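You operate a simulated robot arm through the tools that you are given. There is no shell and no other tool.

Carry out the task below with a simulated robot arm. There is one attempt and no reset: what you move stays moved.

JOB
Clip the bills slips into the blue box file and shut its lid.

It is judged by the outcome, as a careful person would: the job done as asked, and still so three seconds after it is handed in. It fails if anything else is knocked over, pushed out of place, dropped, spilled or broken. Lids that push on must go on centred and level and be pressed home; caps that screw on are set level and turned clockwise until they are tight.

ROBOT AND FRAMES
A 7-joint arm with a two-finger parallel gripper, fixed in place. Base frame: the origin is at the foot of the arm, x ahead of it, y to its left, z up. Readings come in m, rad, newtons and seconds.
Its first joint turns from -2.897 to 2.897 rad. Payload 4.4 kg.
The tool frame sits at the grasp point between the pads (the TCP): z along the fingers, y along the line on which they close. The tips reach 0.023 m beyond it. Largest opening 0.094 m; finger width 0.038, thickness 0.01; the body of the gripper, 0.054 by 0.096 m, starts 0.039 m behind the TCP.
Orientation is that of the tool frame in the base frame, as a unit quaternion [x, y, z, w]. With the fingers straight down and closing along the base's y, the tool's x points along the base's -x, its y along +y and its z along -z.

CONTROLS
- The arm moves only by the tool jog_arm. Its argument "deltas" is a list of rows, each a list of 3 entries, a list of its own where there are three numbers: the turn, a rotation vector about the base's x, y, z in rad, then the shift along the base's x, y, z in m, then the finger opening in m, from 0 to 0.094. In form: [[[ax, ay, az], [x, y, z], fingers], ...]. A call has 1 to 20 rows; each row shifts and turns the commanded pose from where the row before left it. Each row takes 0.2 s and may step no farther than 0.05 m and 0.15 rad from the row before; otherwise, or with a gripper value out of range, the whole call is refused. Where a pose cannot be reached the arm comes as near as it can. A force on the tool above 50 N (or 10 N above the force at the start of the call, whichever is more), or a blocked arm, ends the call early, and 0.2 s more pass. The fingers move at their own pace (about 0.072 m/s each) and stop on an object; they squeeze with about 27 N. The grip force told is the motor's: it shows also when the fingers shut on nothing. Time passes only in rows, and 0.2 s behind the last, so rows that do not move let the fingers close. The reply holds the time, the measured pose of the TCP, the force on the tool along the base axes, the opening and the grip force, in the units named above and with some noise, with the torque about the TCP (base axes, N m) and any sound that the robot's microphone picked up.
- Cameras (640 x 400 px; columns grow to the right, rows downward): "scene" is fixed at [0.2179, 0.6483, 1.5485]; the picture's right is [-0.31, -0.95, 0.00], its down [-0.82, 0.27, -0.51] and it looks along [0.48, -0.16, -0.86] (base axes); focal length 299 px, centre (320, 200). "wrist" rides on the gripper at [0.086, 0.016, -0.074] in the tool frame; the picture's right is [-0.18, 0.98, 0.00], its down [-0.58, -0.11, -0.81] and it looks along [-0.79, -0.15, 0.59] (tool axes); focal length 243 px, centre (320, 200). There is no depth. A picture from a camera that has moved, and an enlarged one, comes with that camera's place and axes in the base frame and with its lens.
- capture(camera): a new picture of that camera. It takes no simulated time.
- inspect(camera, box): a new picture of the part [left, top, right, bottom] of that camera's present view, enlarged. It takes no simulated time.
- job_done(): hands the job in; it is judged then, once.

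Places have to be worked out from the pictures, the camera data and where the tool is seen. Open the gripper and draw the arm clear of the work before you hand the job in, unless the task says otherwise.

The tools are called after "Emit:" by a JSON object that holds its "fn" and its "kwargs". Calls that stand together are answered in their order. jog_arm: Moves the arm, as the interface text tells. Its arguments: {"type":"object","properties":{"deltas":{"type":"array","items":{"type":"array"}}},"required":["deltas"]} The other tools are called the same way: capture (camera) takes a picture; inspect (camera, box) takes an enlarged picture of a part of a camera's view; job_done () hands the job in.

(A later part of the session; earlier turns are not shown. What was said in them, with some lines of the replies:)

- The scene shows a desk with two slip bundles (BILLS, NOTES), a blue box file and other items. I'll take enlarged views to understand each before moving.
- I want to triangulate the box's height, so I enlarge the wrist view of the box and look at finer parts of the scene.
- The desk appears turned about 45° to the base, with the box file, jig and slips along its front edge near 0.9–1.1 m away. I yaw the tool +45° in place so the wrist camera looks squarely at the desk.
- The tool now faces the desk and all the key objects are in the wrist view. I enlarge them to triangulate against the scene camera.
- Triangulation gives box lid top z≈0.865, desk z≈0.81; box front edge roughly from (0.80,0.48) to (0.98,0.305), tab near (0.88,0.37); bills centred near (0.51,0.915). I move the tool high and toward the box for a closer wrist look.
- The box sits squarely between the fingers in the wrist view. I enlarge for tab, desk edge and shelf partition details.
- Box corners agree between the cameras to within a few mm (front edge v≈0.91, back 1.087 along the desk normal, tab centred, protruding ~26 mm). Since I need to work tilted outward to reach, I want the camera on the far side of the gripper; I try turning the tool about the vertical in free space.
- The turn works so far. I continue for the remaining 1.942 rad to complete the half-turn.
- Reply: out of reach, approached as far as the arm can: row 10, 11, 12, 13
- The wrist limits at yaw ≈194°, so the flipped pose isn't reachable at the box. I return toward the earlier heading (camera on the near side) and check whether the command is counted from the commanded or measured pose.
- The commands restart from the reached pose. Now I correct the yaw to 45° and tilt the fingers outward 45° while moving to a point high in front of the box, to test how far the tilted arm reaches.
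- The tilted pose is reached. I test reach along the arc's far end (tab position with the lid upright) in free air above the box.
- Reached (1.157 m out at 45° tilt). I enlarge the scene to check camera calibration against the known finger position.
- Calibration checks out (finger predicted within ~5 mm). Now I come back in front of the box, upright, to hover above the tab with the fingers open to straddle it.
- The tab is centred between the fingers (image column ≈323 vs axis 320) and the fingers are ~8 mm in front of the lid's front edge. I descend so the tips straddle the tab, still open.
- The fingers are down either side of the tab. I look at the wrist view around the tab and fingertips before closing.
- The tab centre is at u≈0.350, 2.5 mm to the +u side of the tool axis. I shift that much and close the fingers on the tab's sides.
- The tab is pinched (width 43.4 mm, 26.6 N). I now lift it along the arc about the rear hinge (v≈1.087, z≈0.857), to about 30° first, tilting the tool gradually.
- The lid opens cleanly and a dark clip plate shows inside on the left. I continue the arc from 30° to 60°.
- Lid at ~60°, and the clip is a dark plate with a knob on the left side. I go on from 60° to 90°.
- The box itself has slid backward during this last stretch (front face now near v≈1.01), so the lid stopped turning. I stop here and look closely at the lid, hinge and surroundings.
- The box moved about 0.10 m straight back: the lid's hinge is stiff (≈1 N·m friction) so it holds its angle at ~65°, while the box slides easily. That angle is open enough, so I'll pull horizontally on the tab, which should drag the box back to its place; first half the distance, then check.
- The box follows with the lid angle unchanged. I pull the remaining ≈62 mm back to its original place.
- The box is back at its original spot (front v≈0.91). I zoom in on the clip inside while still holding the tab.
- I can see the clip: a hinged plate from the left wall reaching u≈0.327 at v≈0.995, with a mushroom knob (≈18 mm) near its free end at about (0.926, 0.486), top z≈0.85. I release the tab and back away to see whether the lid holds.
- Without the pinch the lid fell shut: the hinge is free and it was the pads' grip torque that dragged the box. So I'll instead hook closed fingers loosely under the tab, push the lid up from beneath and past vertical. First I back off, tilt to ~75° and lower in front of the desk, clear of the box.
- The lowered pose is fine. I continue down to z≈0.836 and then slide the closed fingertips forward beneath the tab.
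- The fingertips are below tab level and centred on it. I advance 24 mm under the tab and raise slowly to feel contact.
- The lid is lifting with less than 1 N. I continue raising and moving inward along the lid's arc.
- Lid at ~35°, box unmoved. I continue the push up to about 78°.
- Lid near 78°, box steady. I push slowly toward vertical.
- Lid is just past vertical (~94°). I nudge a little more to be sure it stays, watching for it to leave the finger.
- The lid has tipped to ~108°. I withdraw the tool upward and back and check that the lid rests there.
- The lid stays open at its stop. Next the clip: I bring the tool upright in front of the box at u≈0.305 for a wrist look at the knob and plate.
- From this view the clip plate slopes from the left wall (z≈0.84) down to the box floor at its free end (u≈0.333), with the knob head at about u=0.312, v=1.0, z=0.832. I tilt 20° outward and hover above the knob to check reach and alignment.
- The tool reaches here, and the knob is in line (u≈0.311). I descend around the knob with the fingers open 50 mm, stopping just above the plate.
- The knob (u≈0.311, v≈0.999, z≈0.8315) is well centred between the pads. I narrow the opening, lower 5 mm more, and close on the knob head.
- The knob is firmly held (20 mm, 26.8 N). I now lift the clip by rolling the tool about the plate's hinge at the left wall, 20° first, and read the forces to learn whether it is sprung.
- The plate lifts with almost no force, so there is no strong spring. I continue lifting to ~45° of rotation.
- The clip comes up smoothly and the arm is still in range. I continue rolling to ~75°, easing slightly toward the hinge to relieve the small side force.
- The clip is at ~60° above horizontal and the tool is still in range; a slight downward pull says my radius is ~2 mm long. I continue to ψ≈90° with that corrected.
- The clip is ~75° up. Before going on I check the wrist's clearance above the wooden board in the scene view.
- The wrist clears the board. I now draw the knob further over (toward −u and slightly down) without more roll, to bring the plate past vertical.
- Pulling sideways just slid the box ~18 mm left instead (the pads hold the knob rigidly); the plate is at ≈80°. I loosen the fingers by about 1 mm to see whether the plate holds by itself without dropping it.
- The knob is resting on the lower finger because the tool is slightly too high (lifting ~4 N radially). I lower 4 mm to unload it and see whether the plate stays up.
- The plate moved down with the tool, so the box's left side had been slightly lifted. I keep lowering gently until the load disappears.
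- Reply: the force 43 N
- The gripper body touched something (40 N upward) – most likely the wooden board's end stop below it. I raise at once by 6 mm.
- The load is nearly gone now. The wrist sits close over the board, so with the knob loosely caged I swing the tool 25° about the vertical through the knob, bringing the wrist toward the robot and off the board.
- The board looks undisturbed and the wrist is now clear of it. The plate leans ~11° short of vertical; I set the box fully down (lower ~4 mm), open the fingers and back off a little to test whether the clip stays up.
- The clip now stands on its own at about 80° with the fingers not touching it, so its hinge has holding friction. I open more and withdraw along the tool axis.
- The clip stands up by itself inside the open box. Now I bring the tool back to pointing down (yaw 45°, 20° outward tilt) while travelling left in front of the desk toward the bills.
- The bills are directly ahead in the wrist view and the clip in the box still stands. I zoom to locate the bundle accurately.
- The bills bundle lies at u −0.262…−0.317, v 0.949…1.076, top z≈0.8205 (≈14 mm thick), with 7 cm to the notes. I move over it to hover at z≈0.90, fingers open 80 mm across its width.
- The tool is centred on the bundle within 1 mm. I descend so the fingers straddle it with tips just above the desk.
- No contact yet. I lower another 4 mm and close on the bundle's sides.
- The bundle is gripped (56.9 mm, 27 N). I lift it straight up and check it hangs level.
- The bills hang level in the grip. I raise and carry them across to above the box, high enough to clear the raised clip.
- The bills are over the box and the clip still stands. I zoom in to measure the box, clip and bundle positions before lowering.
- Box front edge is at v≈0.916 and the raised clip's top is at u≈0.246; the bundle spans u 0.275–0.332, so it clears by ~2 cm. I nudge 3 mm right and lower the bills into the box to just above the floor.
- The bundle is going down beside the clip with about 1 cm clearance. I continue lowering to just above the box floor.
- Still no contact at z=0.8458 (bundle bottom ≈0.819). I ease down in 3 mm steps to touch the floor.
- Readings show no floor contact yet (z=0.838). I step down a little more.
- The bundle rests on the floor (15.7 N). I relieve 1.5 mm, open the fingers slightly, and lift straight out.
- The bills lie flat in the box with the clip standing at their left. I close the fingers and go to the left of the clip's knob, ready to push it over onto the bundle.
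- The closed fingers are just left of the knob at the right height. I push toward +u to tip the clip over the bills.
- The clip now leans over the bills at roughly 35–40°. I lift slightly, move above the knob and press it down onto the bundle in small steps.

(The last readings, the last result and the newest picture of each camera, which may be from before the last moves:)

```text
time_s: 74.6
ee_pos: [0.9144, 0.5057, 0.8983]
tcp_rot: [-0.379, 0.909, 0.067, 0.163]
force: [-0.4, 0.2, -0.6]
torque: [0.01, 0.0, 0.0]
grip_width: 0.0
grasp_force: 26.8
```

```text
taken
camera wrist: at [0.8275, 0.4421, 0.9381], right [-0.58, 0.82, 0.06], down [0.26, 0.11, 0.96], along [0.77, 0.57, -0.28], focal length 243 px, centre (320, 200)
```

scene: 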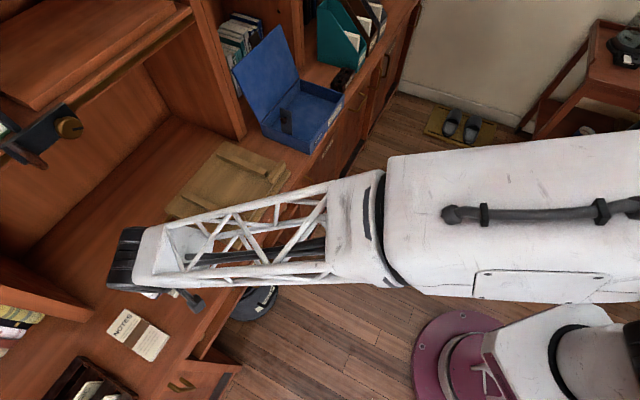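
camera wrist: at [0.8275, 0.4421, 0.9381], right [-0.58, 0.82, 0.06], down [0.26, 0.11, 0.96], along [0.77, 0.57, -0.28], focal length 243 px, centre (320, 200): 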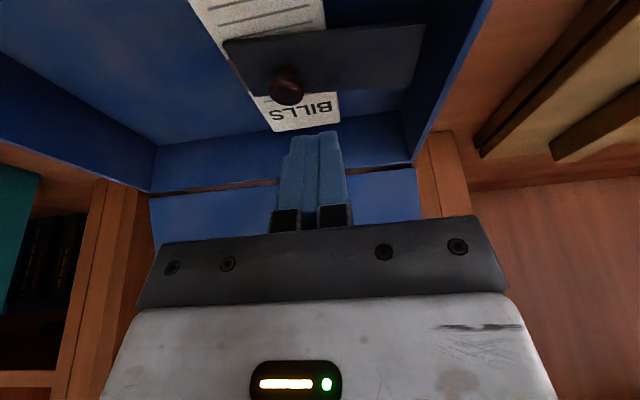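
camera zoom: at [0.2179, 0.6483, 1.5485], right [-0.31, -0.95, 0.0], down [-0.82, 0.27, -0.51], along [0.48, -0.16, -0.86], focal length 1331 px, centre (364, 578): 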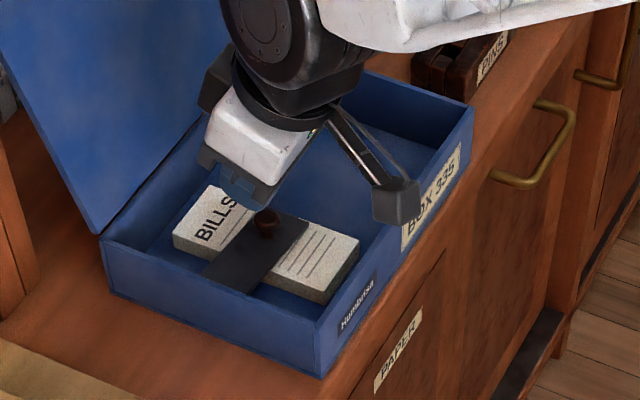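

The clip has come down and now rests across the bills (knob head ≈u 0.302, z 0.843). I move over the knob and press down gently to seat it.

Emit:
{"fn": "jog_arm", "kwargs": {"deltas": [[[0, 0, 0], [0.0092, -0.0092, 0], 0.0], [[0, 0, 0], [0, 0, -0.008], 0.0], [[0, 0, 0], [0, 0, -0.006], 0.0], [[0, 0, 0], [0, 0, -0.004], 0.0]]}}

Emit:
{"fn": "inspect", "kwargs": {"camera": "wrist", "box": [180, 10, 480, 190]}}

```text
time_s: 75.6
ee_pos: [0.9234, 0.4982, 0.88]
tcp_rot: [-0.379, 0.909, 0.066, 0.16]
force: [-0.7, -0.9, 0.4]
torque: [-0.02, 0.04, 0.0]
grip_width: 0.0
grasp_force: 26.6
```

```text
2.13 times, centred on (330, 100) of wrist
camera zoom: at [0.8363, 0.4328, 0.9194], right [-0.58, 0.82, 0.06], down [0.27, 0.11, 0.96], along [0.77, 0.57, -0.28], focal length 518 px, centre (299, 413)
```

zoom: 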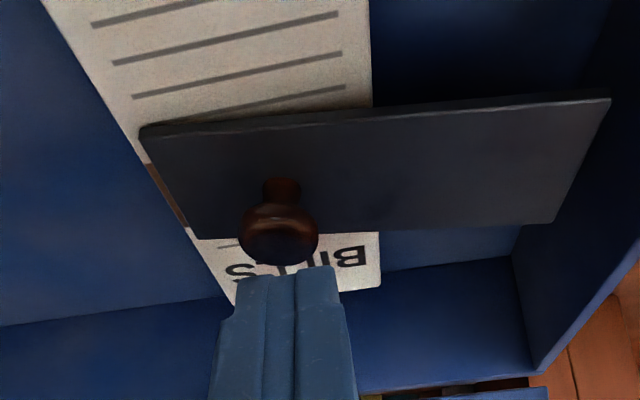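

The plate lies across the bundle with the fingertips just above the knob. I press down a few millimetres, watching the force.

Emit:
{"fn": "jog_arm", "kwargs": {"deltas": [[[0, 0, 0], [0, 0, -0.003], 0.0], [[0, 0, 0], [0, 0, -0.003], 0.0]]}}

Emit:
{"fn": "inspect", "kwargs": {"camera": "wrist", "box": [180, 10, 480, 190]}}

```text
time_s: 76.2
ee_pos: [0.9227, 0.4956, 0.8743]
tcp_rot: [-0.378, 0.909, 0.066, 0.161]
force: [0.7, -0.3, 0.5]
torque: [-0.01, 0.01, 0.01]
grip_width: 0.0
grasp_force: 27.1
```

```text
2.13 times, centred on (330, 100) of wrist
camera zoom: at [0.8366, 0.4326, 0.9134], right [-0.58, 0.82, 0.06], down [0.27, 0.11, 0.96], along [0.77, 0.57, -0.28], focal length 518 px, centre (299, 413)
```

zoom: 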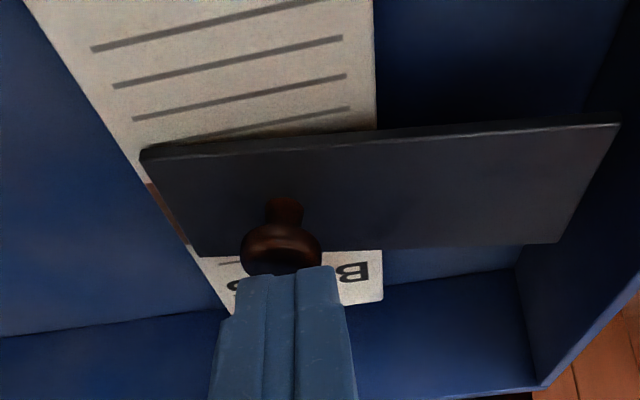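

Emit:
{"fn": "jog_arm", "kwargs": {"deltas": [[[0, 0, 0], [-0.001, -0.001, -0.002], 0.0], [[0, 0, 0], [-0.001, -0.001, -0.002], 0.0]]}}

Emit:
{"fn": "inspect", "kwargs": {"camera": "wrist", "box": [180, 10, 480, 190]}}

```text
time_s: 76.8
ee_pos: [0.9217, 0.4966, 0.8723]
tcp_rot: [-0.378, 0.909, 0.066, 0.164]
force: [0.3, 0.1, 21.0]
torque: [-0.11, 0.08, -0.01]
grip_width: 0.0002
grasp_force: 26.5
```

```text
2.13 times, centred on (330, 100) of wrist
camera zoom: at [0.8347, 0.4309, 0.9116], right [-0.58, 0.82, 0.06], down [0.26, 0.11, 0.96], along [0.77, 0.57, -0.28], focal length 518 px, centre (299, 413)
```

zoom: 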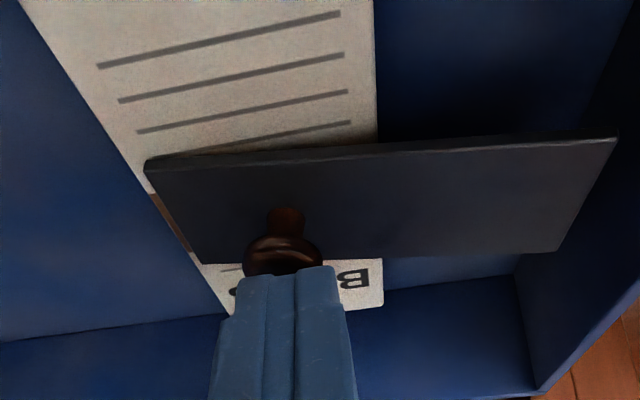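

The clip is pressed down firmly on the bills (21 N). I lift away, tilt to 35° and rise beside the open lid's tab to prepare closing it.

Emit:
{"fn": "jog_arm", "kwargs": {"deltas": [[[0, 0, 0], [0, 0, 0.02], 0.0], [[0, 0, 0], [0, 0, 0.04], 0.0], [[0, 0, 0], [0, 0, 0.045], 0.03], [[0, 0, 0], [0, 0, 0.045], 0.07], [[0, 0, 0], [0, 0, 0.045], 0.07], [[0.0925, -0.0925, 0], [0.0111, -0.0111, 0.03], 0.07], [[0.0925, -0.0925, 0], [0.0111, -0.0111, 0.02], 0.07], [[0, 0, 0], [0.0111, -0.0111, 0], 0.07]]}}

Emit:
{"fn": "inspect", "kwargs": {"camera": "scene", "box": [220, 20, 380, 160]}}

Emit:
{"fn": "capture", "kwargs": {"camera": "wrist"}}

```text
time_s: 78.6
ee_pos: [0.9528, 0.4628, 1.1145]
tcp_rot: [-0.366, 0.88, 0.114, 0.28]
force: [-0.3, -0.8, 0.5]
torque: [0.02, 0.04, 0.0]
grip_width: 0.0695
grasp_force: 0.0
```

```text
2.86 times, centred on (300, 90) of scene
camera zoom: at [0.2179, 0.6483, 1.5485], right [-0.31, -0.95, 0.0], down [-0.82, 0.27, -0.51], along [0.48, -0.16, -0.86], focal length 856 px, centre (377, 514)
```

zoom: 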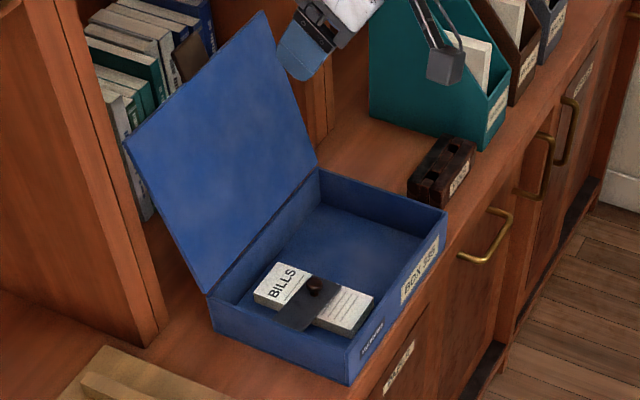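

```text
taken
camera wrist: at [0.8619, 0.3928, 1.1252], right [-0.59, 0.8, 0.1], down [0.08, -0.07, 0.99], along [0.8, 0.6, -0.03], focal length 243 px, centre (320, 200)
```

wrist: 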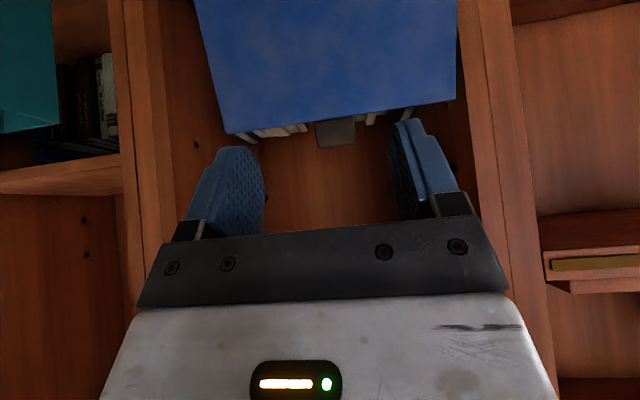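

The clip holds the bills neatly. The tab's centre is at u≈0.346, its end near v≈1.154, z≈1.055; I approach it with the fingers open either side.

Emit:
{"fn": "jog_arm", "kwargs": {"deltas": [[[0, 0, 0], [0.0283, 0.0283, -0.007], 0.07], [[0, 0, 0], [0.0283, 0.0283, -0.008], 0.07], [[0, 0, 0], [0.028, 0.0285, -0.008], 0.07]]}}

Emit:
{"fn": "inspect", "kwargs": {"camera": "scene", "box": [220, 20, 340, 110]}}

Emit:
{"fn": "capture", "kwargs": {"camera": "wrist"}}

```text
time_s: 79.4
ee_pos: [1.0393, 0.5462, 1.0912]
tcp_rot: [-0.366, 0.88, 0.115, 0.279]
force: [0.7, 0.8, 0.4]
torque: [-0.02, 0.0, -0.02]
grip_width: 0.07
grasp_force: 0.0
```

```text
4.44 times, centred on (280, 65) of scene
camera zoom: at [0.2179, 0.6483, 1.5485], right [-0.31, -0.95, 0.0], down [-0.82, 0.27, -0.51], along [0.48, -0.16, -0.86], focal length 1331 px, centre (498, 800)
```

zoom: 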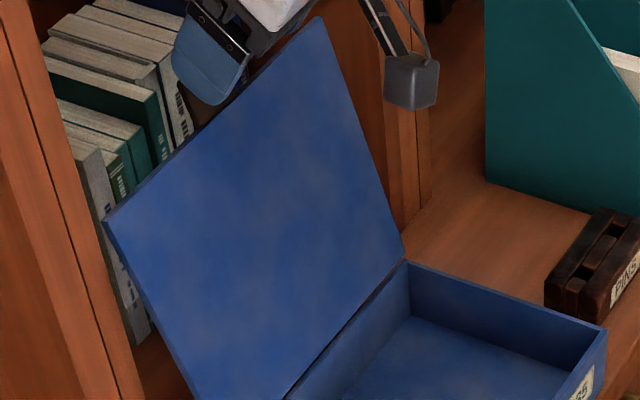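

```text
taken
camera wrist: at [0.9478, 0.4771, 1.1026], right [-0.59, 0.8, 0.1], down [0.08, -0.07, 0.99], along [0.8, 0.6, -0.03], focal length 243 px, centre (320, 200)
```

wrist: 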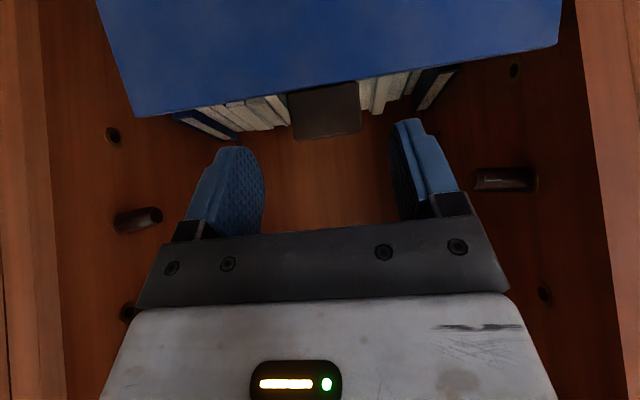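

The tab (u≈0.346, z 1.033–1.061) is between the fingers. I shift 2.7 mm, advance the tips around its outer part and close.

Emit:
{"fn": "jog_arm", "kwargs": {"deltas": [[[0, 0, 0], [0.0073, 0.0092, -0.0133], 0.07], [[0, 0, 0], [0.0073, 0.0092, -0.0133], 0.07], [[0, 0, 0], [0, 0, 0], 0.05], [[0, 0, 0], [0, 0, 0], 0.03], [[0, 0, 0], [0, 0, 0], 0.02], [[0, 0, 0], [0, 0, 0], 0.02]]}}

Emit:
{"fn": "inspect", "kwargs": {"camera": "wrist", "box": [200, 40, 460, 220]}}

```text
time_s: 80.8
ee_pos: [1.0535, 0.5649, 1.0647]
tcp_rot: [-0.366, 0.88, 0.116, 0.28]
force: [4.2, 1.1, 4.7]
torque: [0.45, -0.21, -0.28]
grip_width: 0.0436
grasp_force: 27.1
```

```text
2.22 times, centred on (330, 130) of wrist
camera zoom: at [0.9619, 0.4959, 1.0768], right [-0.59, 0.8, 0.1], down [0.08, -0.07, 0.99], along [0.8, 0.6, -0.03], focal length 539 px, centre (298, 356)
```

zoom: 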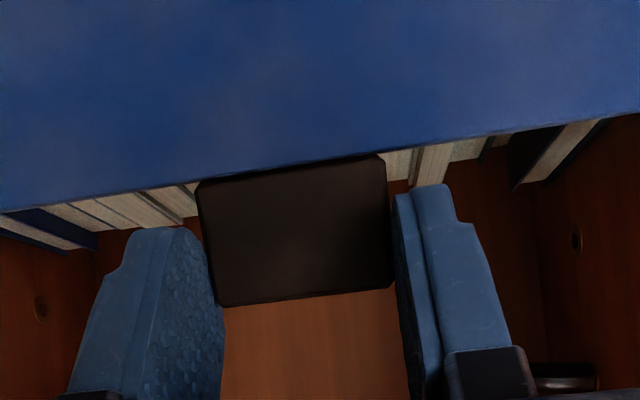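

The tab is pinched (43.6 mm). I now rotate tool and lid together about the hinge, so nothing twists in the pads — first 20° forward past vertical.

Emit:
{"fn": "jog_arm", "kwargs": {"deltas": [[[0.0617, -0.0617, 0], [-0.0129, -0.0129, 0.0039], 0.02], [[0.0617, -0.0617, 0], [-0.0132, -0.0132, 0.0024], 0.02], [[0.0617, -0.0617, 0], [-0.0132, -0.0132, 0.0007], 0.02], [[0.0617, -0.0617, 0], [-0.0132, -0.0132, -0.0009], 0.02]]}}

Emit:
{"fn": "inspect", "kwargs": {"camera": "scene", "box": [220, 20, 380, 160]}}

```text
time_s: 81.8
ee_pos: [1.001, 0.5118, 1.0687]
tcp_rot: [-0.34, 0.819, 0.176, 0.428]
force: [-3.9, 0.9, 0.2]
torque: [0.21, 0.77, -0.08]
grip_width: 0.0435
grasp_force: 26.9
```

```text
2.86 times, centred on (300, 90) of scene
camera zoom: at [0.2179, 0.6483, 1.5485], right [-0.31, -0.95, 0.0], down [-0.82, 0.27, -0.51], along [0.48, -0.16, -0.86], focal length 856 px, centre (377, 514)
```

zoom: 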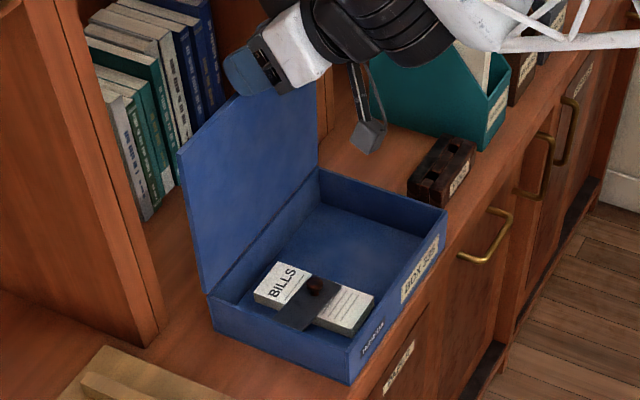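

The lid follows with the box staying put (lid ≈88°). I continue forward another 35°.

Emit:
{"fn": "jog_arm", "kwargs": {"deltas": [[[0.0617, -0.0617, 0], [-0.0132, -0.0132, -0.0026], 0.02], [[0.0617, -0.0617, 0], [-0.0129, -0.0129, -0.0041], 0.02], [[0.0617, -0.0617, 0], [-0.0126, -0.0126, -0.0057], 0.02], [[0.0617, -0.0617, 0], [-0.0122, -0.0122, -0.0073], 0.02]]}}

Emit:
{"fn": "inspect", "kwargs": {"camera": "scene", "box": [220, 20, 380, 160]}}

```text
time_s: 82.8
ee_pos: [0.9492, 0.4617, 1.0502]
tcp_rot: [-0.304, 0.732, 0.232, 0.564]
force: [-1.1, -0.3, -0.3]
torque: [-0.52, 0.66, -0.05]
grip_width: 0.0436
grasp_force: 27.7
```

```text
2.86 times, centred on (300, 90) of scene
camera zoom: at [0.2179, 0.6483, 1.5485], right [-0.31, -0.95, 0.0], down [-0.82, 0.27, -0.51], along [0.48, -0.16, -0.86], focal length 856 px, centre (377, 514)
```

zoom: 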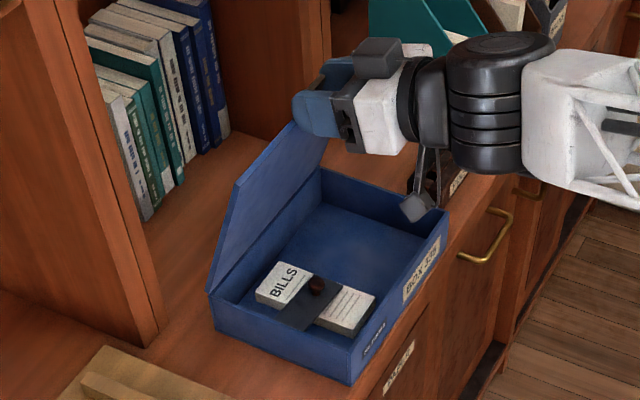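

The lid is at ~68° and under control. I continue lowering to about 40°.

Emit:
{"fn": "jog_arm", "kwargs": {"deltas": [[[0.0617, -0.0617, 0], [-0.0117, -0.0117, -0.0087], 0.02], [[0.0617, -0.0617, 0], [-0.0112, -0.0112, -0.0102], 0.02], [[0.0617, -0.0617, 0], [-0.0105, -0.0105, -0.0115], 0.02], [[0.0617, -0.0617, 0], [-0.0097, -0.0097, -0.0127], 0.02], [[0.0617, -0.0617, 0], [-0.0089, -0.0089, -0.0139], 0.02]]}}

Emit:
{"fn": "inspect", "kwargs": {"camera": "scene", "box": [220, 20, 400, 160]}}

Emit:
{"fn": "capture", "kwargs": {"camera": "wrist"}}

```text
time_s: 84.0
ee_pos: [0.8976, 0.4103, 0.9939]
tcp_rot: [-0.247, 0.591, 0.293, 0.71]
force: [2.5, 0.2, -0.2]
torque: [0.47, 0.34, -0.25]
grip_width: 0.0437
grasp_force: 27.2
```

```text
2.86 times, centred on (310, 90) of scene
camera zoom: at [0.2179, 0.6483, 1.5485], right [-0.31, -0.95, 0.0], down [-0.82, 0.27, -0.51], along [0.48, -0.16, -0.86], focal length 856 px, centre (349, 514)
```

zoom: 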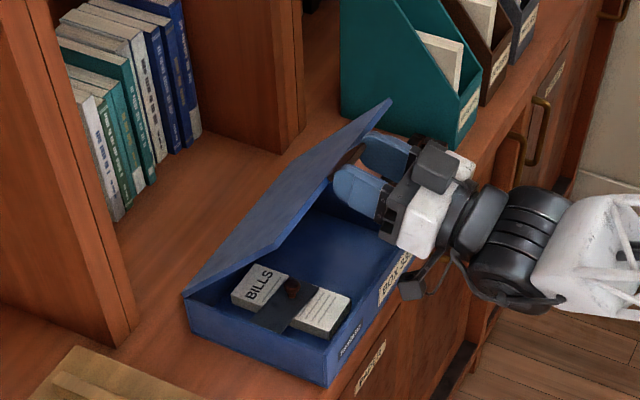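

```text
taken
camera wrist: at [0.846, 0.3798, 0.8957], right [-0.72, 0.67, 0.18], down [-0.56, -0.71, 0.43], along [0.41, 0.21, 0.89], focal length 243 px, centre (320, 200)
```

wrist: 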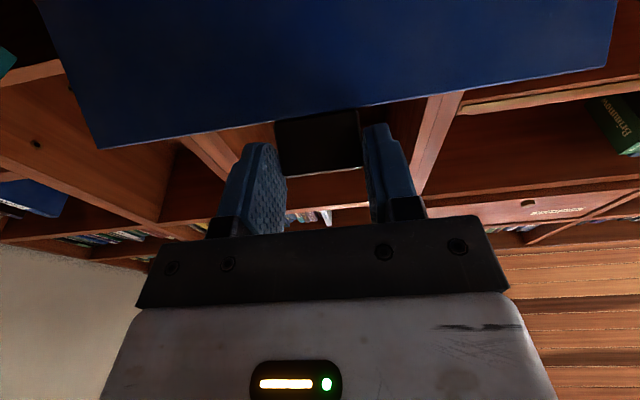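

The lid is at ~42°, still gripped. I open the fingers so it drops the short remaining way, then back straight off.

Emit:
{"fn": "jog_arm", "kwargs": {"deltas": [[[0, 0, 0], [0, 0, 0], 0.07], [[0, 0, 0], [0, 0, 0], 0.08], [[0, 0, 0], [0, 0, 0], 0.08], [[0, 0, 0], [-0.02, -0.02, 0.005], 0.08], [[0, 0, 0], [-0.03, -0.03, 0.02], 0.08], [[0, 0, 0], [-0.03, -0.03, 0.03], 0.08]]}}

Emit:
{"fn": "inspect", "kwargs": {"camera": "scene", "box": [220, 20, 400, 160]}}

Emit:
{"fn": "capture", "kwargs": {"camera": "wrist"}}

```text
refused: row 6 steps farther than a row can; nothing moved
```

```text
2.86 times, centred on (310, 90) of scene
camera zoom: at [0.2179, 0.6483, 1.5485], right [-0.31, -0.95, 0.0], down [-0.82, 0.27, -0.51], along [0.48, -0.16, -0.86], focal length 856 px, centre (349, 514)
```

zoom: 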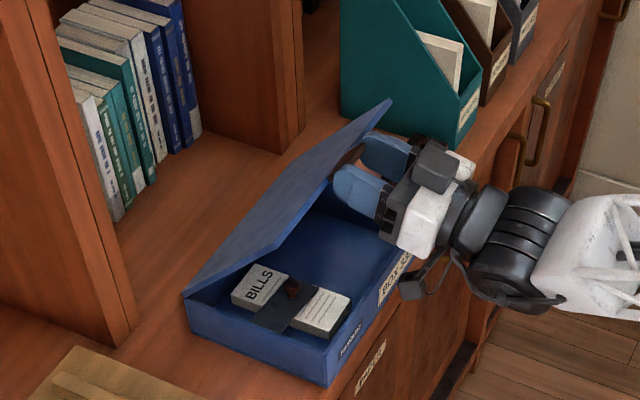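

```text
taken
camera wrist: at [0.846, 0.3798, 0.8957], right [-0.72, 0.67, 0.18], down [-0.56, -0.71, 0.43], along [0.41, 0.21, 0.89], focal length 243 px, centre (320, 200)
```

wrist: 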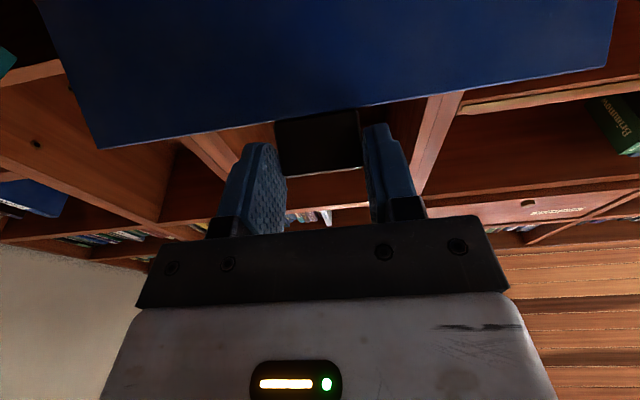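

That call was refused only for an over-long last row. I lower the lid two further steps (to ~32°), then release and back off with shorter rows.

Emit:
{"fn": "jog_arm", "kwargs": {"deltas": [[[0.0617, -0.0617, 0], [-0.008, -0.008, -0.0149], 0.02], [[0.0617, -0.0617, 0], [-0.0071, -0.0071, -0.0158], 0.02], [[0, 0, 0], [0, 0, 0], 0.07], [[0, 0, 0], [0, 0, 0], 0.08], [[0, 0, 0], [0, 0, 0], 0.08], [[0, 0, 0], [-0.02, -0.02, 0.005], 0.08], [[0, 0, 0], [-0.03, -0.03, 0.015], 0.08]]}}

Emit:
{"fn": "inspect", "kwargs": {"camera": "scene", "box": [220, 20, 400, 160]}}

Emit:
{"fn": "capture", "kwargs": {"camera": "wrist"}}

```text
time_s: 85.6
ee_pos: [0.8313, 0.3448, 0.9839]
tcp_rot: [-0.22, 0.529, 0.313, 0.758]
force: [-0.3, -0.4, 1.4]
torque: [0.03, -0.04, 0.04]
grip_width: 0.08
grasp_force: 0.1
```

```text
2.86 times, centred on (310, 90) of scene
camera zoom: at [0.2179, 0.6483, 1.5485], right [-0.31, -0.95, 0.0], down [-0.82, 0.27, -0.51], along [0.48, -0.16, -0.86], focal length 856 px, centre (349, 514)
```

zoom: 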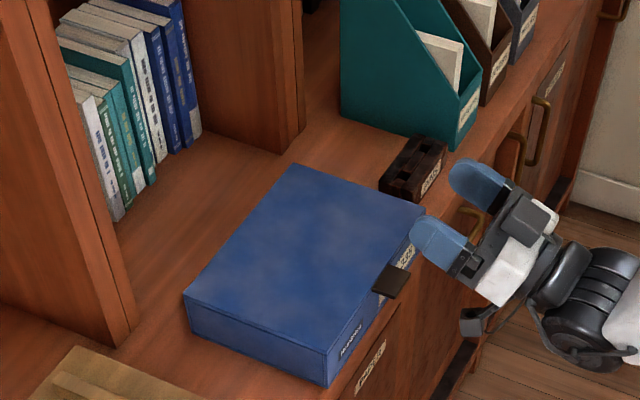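

```text
taken
camera wrist: at [0.7928, 0.3275, 0.8765], right [-0.74, 0.65, 0.17], down [-0.6, -0.75, 0.27], along [0.3, 0.1, 0.95], focal length 243 px, centre (320, 200)
```

wrist: 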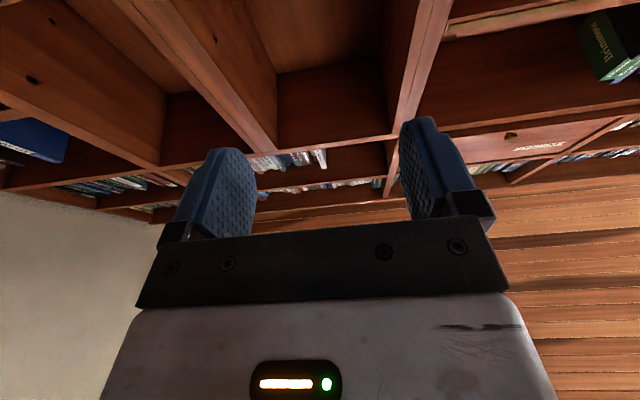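

The lid has dropped shut. I enlarge its edges to see whether it is fully seated.

Emit:
{"fn": "inspect", "kwargs": {"camera": "scene", "box": [264, 76, 344, 156]}}

Emit:
{"fn": "inspect", "kwargs": {"camera": "scene", "box": [296, 112, 344, 150]}}

```text
5.00 times, centred on (304, 116) of scene
camera zoom: at [0.2179, 0.6483, 1.5485], right [-0.31, -0.95, 0.0], down [-0.82, 0.27, -0.51], along [0.48, -0.16, -0.86], focal length 1497 px, centre (400, 620)
```

zoom: 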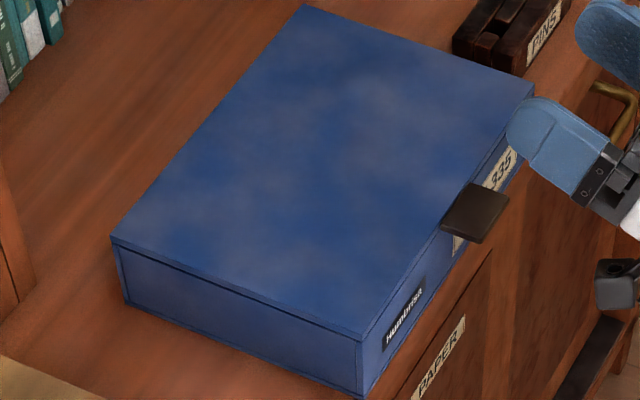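

```text
10.53 times, centred on (320, 131) of scene
camera zoom: at [0.2179, 0.6483, 1.5485], right [-0.31, -0.95, 0.0], down [-0.82, 0.27, -0.51], along [0.48, -0.16, -0.86], focal length 3152 px, centre (320, 926)
```

zoom: 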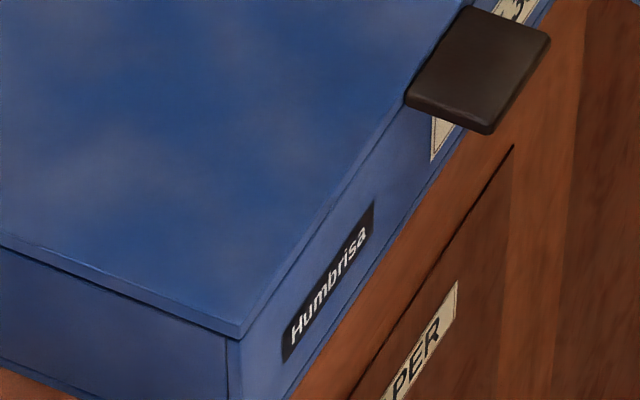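

It looks shut all round. To be sure it is pressed home I return the tool to pointing down, closed, and go above the front edge of the lid.

Emit:
{"fn": "jog_arm", "kwargs": {"deltas": [[[-0.101, 0.101, 0], [-0.006, -0.006, 0.015], 0.05], [[-0.101, 0.101, 0], [-0.006, -0.006, 0.015], 0.0], [[-0.101, 0.101, 0], [-0.004, -0.004, 0.015], 0.0], [[-0.101, 0.101, 0], [0, 0, 0.015], 0.0], [[-0.101, 0.101, 0], [0, 0, 0.01], 0.0], [[-0.101, 0.101, 0], [0, 0, 0], 0.0], [[-0.101, 0.101, 0], [0, 0, 0], 0.0], [[-0.101, 0.101, 0], [0, 0, 0], 0.0], [[-0.101, 0.101, 0], [0, 0, 0], 0.0], [[-0.101, 0.101, 0], [0, 0, 0], 0.0], [[-0.101, 0.101, 0], [0, 0, 0], 0.0]]}}

Emit:
{"fn": "capture", "kwargs": {"camera": "wrist"}}

Emit:
{"fn": "inspect", "kwargs": {"camera": "scene", "box": [264, 76, 344, 156]}}

```text
time_s: 88.0
ee_pos: [0.8173, 0.3293, 1.0528]
tcp_rot: [-0.378, 0.909, 0.066, 0.162]
force: [0.0, -0.9, 0.0]
torque: [-0.02, 0.01, -0.01]
grip_width: 0.0001
grasp_force: 26.8
```

```text
taken
camera wrist: at [0.7305, 0.2641, 1.094], right [-0.57, 0.82, 0.06], down [0.27, 0.12, 0.96], along [0.77, 0.57, -0.28], focal length 243 px, centre (320, 200)
```

wrist: 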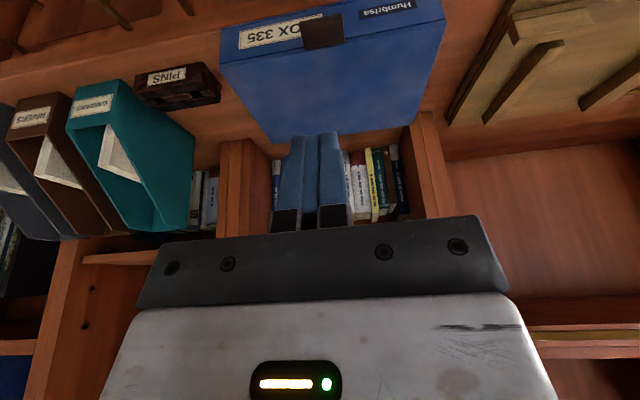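

```text
5.00 times, centred on (304, 116) of scene
camera zoom: at [0.2179, 0.6483, 1.5485], right [-0.31, -0.95, 0.0], down [-0.82, 0.27, -0.51], along [0.48, -0.16, -0.86], focal length 1497 px, centre (400, 620)
```

zoom: 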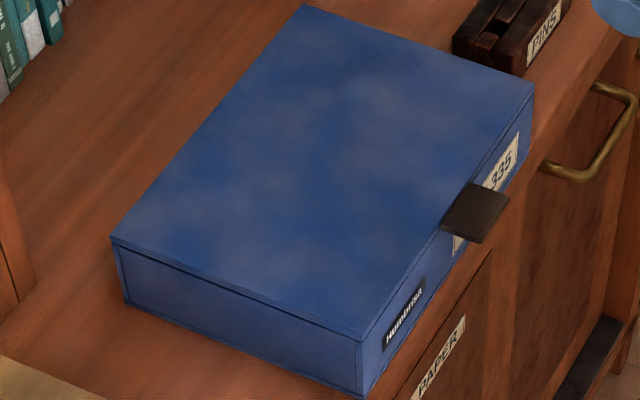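

Emit:
{"fn": "inspect", "kwargs": {"camera": "wrist", "box": [210, 0, 460, 150]}}

```text
2.56 times, centred on (335, 75) of wrist
camera zoom: at [0.7305, 0.2641, 1.094], right [-0.57, 0.82, 0.06], down [0.27, 0.12, 0.96], along [0.77, 0.57, -0.28], focal length 621 px, centre (282, 520)
```

zoom: 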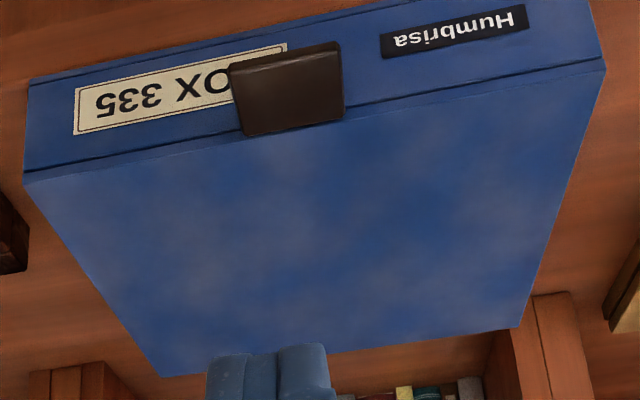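

The front seam looks closed and even. I bring the closed fingertips over the lid's front edge and press gently to confirm it is home.

Emit:
{"fn": "jog_arm", "kwargs": {"deltas": [[[0, 0, 0], [0.0211, 0.0211, -0.033], 0.0], [[0, 0, 0], [0.0211, 0.0211, -0.033], 0.0], [[0, 0, 0], [0.0211, 0.0211, -0.033], 0.0], [[0, 0, 0], [0.0211, 0.0211, -0.033], 0.0], [[0, 0, 0], [0, 0, -0.015], 0.0], [[0, 0, 0], [0, 0, -0.007], 0.0]]}}

Emit:
{"fn": "inspect", "kwargs": {"camera": "wrist", "box": [200, 20, 440, 190]}}

```text
time_s: 89.4
ee_pos: [0.9011, 0.4147, 0.8997]
tcp_rot: [-0.378, 0.909, 0.066, 0.162]
force: [0.5, -0.2, -0.2]
torque: [0.01, 0.0, -0.01]
grip_width: 0.0
grasp_force: 26.6
```

```text
2.35 times, centred on (320, 105) of wrist
camera zoom: at [0.8146, 0.3488, 0.9394], right [-0.58, 0.82, 0.06], down [0.27, 0.11, 0.96], along [0.77, 0.57, -0.28], focal length 571 px, centre (320, 424)
```

zoom: 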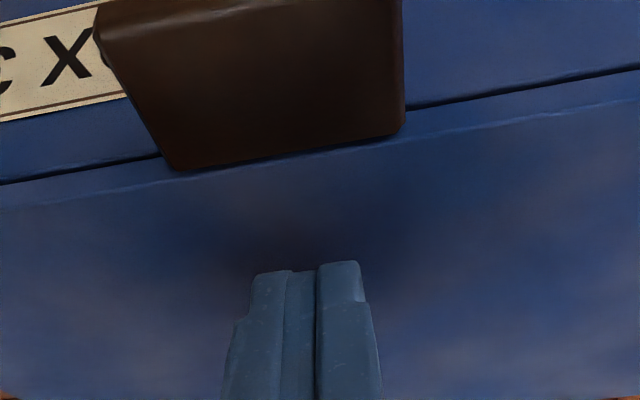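

Emit:
{"fn": "jog_arm", "kwargs": {"deltas": [[[0, 0, 0], [0, 0, -0.004], 0.0], [[0, 0, 0], [0, 0, -0.003], 0.0], [[0, 0, 0], [0, 0, -0.002], 0.0]]}}

```text
time_s: 90.2
ee_pos: [0.9001, 0.4138, 0.8915]
tcp_rot: [-0.379, 0.909, 0.067, 0.162]
force: [-3.4, -1.5, 7.6]
torque: [-0.1, 0.22, -0.08]
grip_width: 0.0001
grasp_force: 27.4
```

Contact at the height expected for a fully shut lid (7.6 N). I press 1 mm more, then lift away and inspect.

Emit:
{"fn": "jog_arm", "kwargs": {"deltas": [[[0, 0, 0], [0, 0, -0.001], 0.0], [[0, 0, 0], [0, 0, 0], 0.0]]}}

Emit:
{"fn": "inspect", "kwargs": {"camera": "wrist", "box": [200, 20, 440, 190]}}

```text
time_s: 90.8
ee_pos: [0.902, 0.4148, 0.892]
tcp_rot: [-0.378, 0.909, 0.067, 0.164]
force: [-10.1, -3.5, 21.0]
torque: [-0.2, 0.43, -0.06]
grip_width: 0.0002
grasp_force: 27.2
```

```text
2.35 times, centred on (320, 105) of wrist
camera zoom: at [0.815, 0.3485, 0.931], right [-0.58, 0.82, 0.06], down [0.26, 0.11, 0.96], along [0.77, 0.57, -0.28], focal length 571 px, centre (320, 424)
```

zoom: 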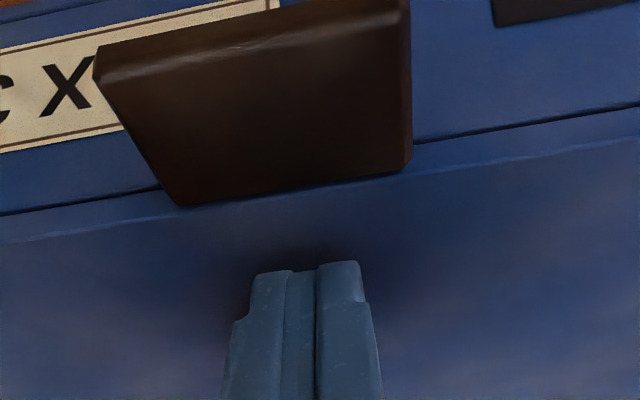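

Emit:
{"fn": "jog_arm", "kwargs": {"deltas": [[[0, 0, 0], [0, 0, 0.002], 0.0], [[0, 0, 0], [0, 0, 0.006], 0.0]]}}

Emit:
{"fn": "inspect", "kwargs": {"camera": "wrist", "box": [200, 20, 440, 190]}}

```text
time_s: 91.4
ee_pos: [0.8999, 0.4133, 0.896]
tcp_rot: [-0.379, 0.909, 0.066, 0.161]
force: [0.5, -0.1, -0.5]
torque: [-0.03, -0.01, 0.01]
grip_width: 0.0
grasp_force: 26.7
```

```text
2.35 times, centred on (320, 105) of wrist
camera zoom: at [0.8143, 0.3482, 0.9366], right [-0.58, 0.82, 0.06], down [0.27, 0.12, 0.96], along [0.77, 0.57, -0.28], focal length 571 px, centre (320, 424)
```

zoom: 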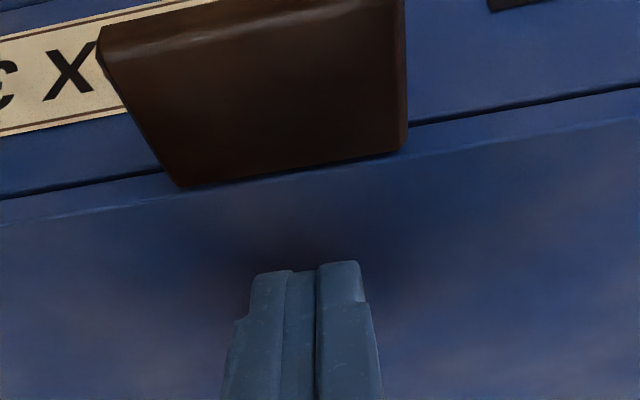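

The lid is rigidly seated and the seam matches the original closed state. I raise the arm, open the gripper and draw back clear of the desk.

Emit:
{"fn": "jog_arm", "kwargs": {"deltas": [[[0, 0, 0], [0, 0, 0.04], 0.0], [[0, 0, 0], [0, 0, 0.045], 0.03], [[0, 0, 0], [-0.015, -0.015, 0.04], 0.06], [[0, 0, 0], [-0.03, -0.03, 0.025], 0.08], [[0, 0, 0], [-0.03, -0.03, 0.02], 0.08], [[-0.0823, 0.0823, 0], [-0.03, -0.03, 0.02], 0.08], [[-0.0823, 0.0823, 0], [-0.03, -0.03, 0.02], 0.08], [[-0.0823, 0.0823, 0], [-0.03, -0.03, 0], 0.08], [[0, 0, 0], [-0.03, -0.03, 0], 0.08]]}}

Emit:
{"fn": "capture", "kwargs": {"camera": "scene"}}

Emit:
{"fn": "capture", "kwargs": {"camera": "wrist"}}

```text
time_s: 93.4
ee_pos: [0.7064, 0.219, 1.1077]
tcp_rot: [-0.385, 0.923, 0.001, 0.0]
force: [0.3, 0.0, 0.4]
torque: [0.04, -0.02, 0.01]
grip_width: 0.0802
grasp_force: 0.0
```

```text
taken
```

scene: 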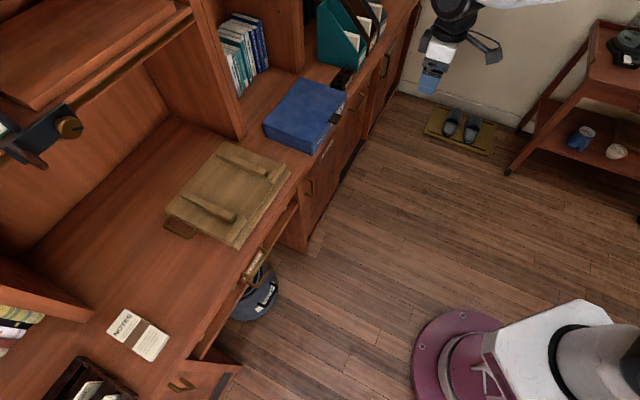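

```text
taken
camera wrist: at [0.6352, 0.1682, 1.1816], right [-0.57, 0.82, 0.0], down [0.49, 0.34, 0.81], along [0.66, 0.46, -0.59], focal length 243 px, centre (320, 200)
```

wrist: 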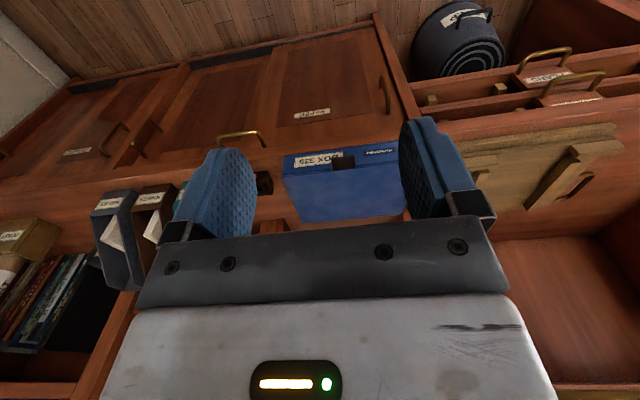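

The box is shut in its original spot, and the notes and board look unchanged. I do a final enlarged comparison of the box and board against the starting pictures.

Emit:
{"fn": "inspect", "kwargs": {"camera": "scene", "box": [240, 50, 380, 170]}}

Emit:
{"fn": "inspect", "kwargs": {"camera": "scene", "box": [140, 120, 320, 260]}}

Emit:
{"fn": "inspect", "kwargs": {"camera": "scene", "box": [90, 240, 230, 370]}}

```text
3.33 times, centred on (310, 110) of scene
camera zoom: at [0.2179, 0.6483, 1.5485], right [-0.31, -0.95, 0.0], down [-0.82, 0.27, -0.51], along [0.48, -0.16, -0.86], focal length 998 px, centre (353, 500)
```

zoom: 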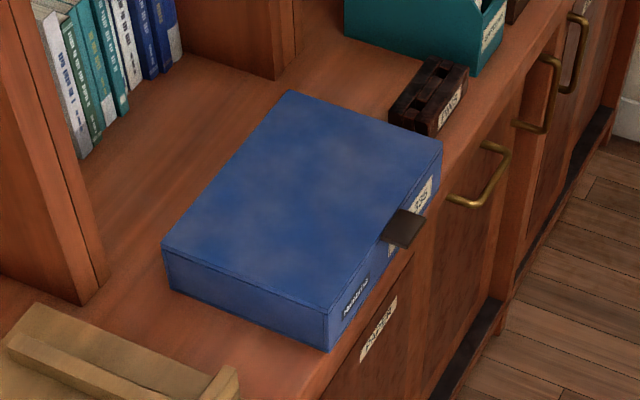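

```text
2.86 times, centred on (230, 190) of scene
camera zoom: at [0.2179, 0.6483, 1.5485], right [-0.31, -0.95, 0.0], down [-0.82, 0.27, -0.51], along [0.48, -0.16, -0.86], focal length 856 px, centre (577, 229)
```

zoom: 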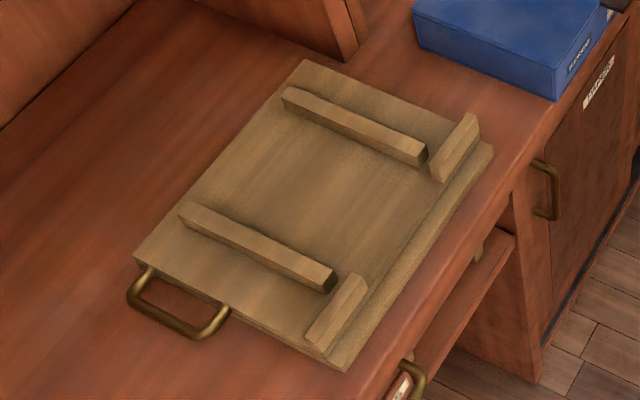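

```text
3.08 times, centred on (160, 305) of scene
camera zoom: at [0.2179, 0.6483, 1.5485], right [-0.31, -0.95, 0.0], down [-0.82, 0.27, -0.51], along [0.48, -0.16, -0.86], focal length 921 px, centre (812, -123)
```

zoom: 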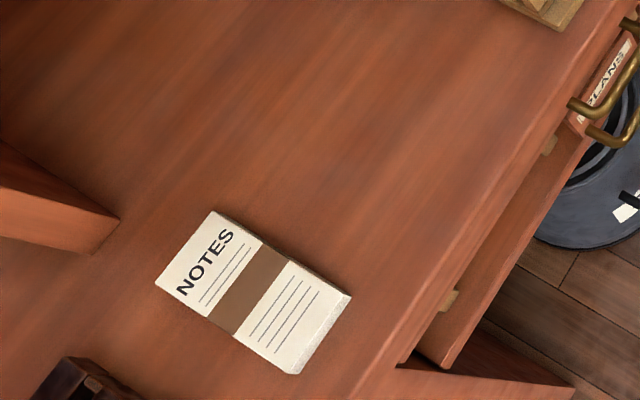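

The box is shut within a few millimetres of where it started, with the bills clipped inside. The board, notes and everything else match the starting pictures. The gripper is open and clear of the desk, so I hand the job in.

Emit:
{"fn": "job_done", "kwargs": {}}

```text
The job is handed in.
```

The bills are in the blue box file with the clip pressed down across them, and the lid is shut. I've handed the job in; no verdict has come back yet.

- **Clip:** I lifted it, laid the bills flat beside it, then tipped it over them and pressed the knob down to about 21 N. The last picture before closing showed it lying across the bundle.
- **Lid:** I lowered it to about 32°, let it drop the rest of the way, and pressed the front edge to about 21 N. The seam looks the same as it did at the start.
- **Box position:** The box slid during the work: about 10 cm back while I was first opening the lid, and nearly 2 cm sideways while I was lifting the clip. It ended within a few millimetres of where it began.
- **Wooden board:** The arm briefly pressed on what I think was the board beside the box, at about 40 N, and I raised it straight away. The board looks unmoved in the final pictures.

The notes and everything else in the pictures I compared look unchanged. The gripper is open and clear of the desk.
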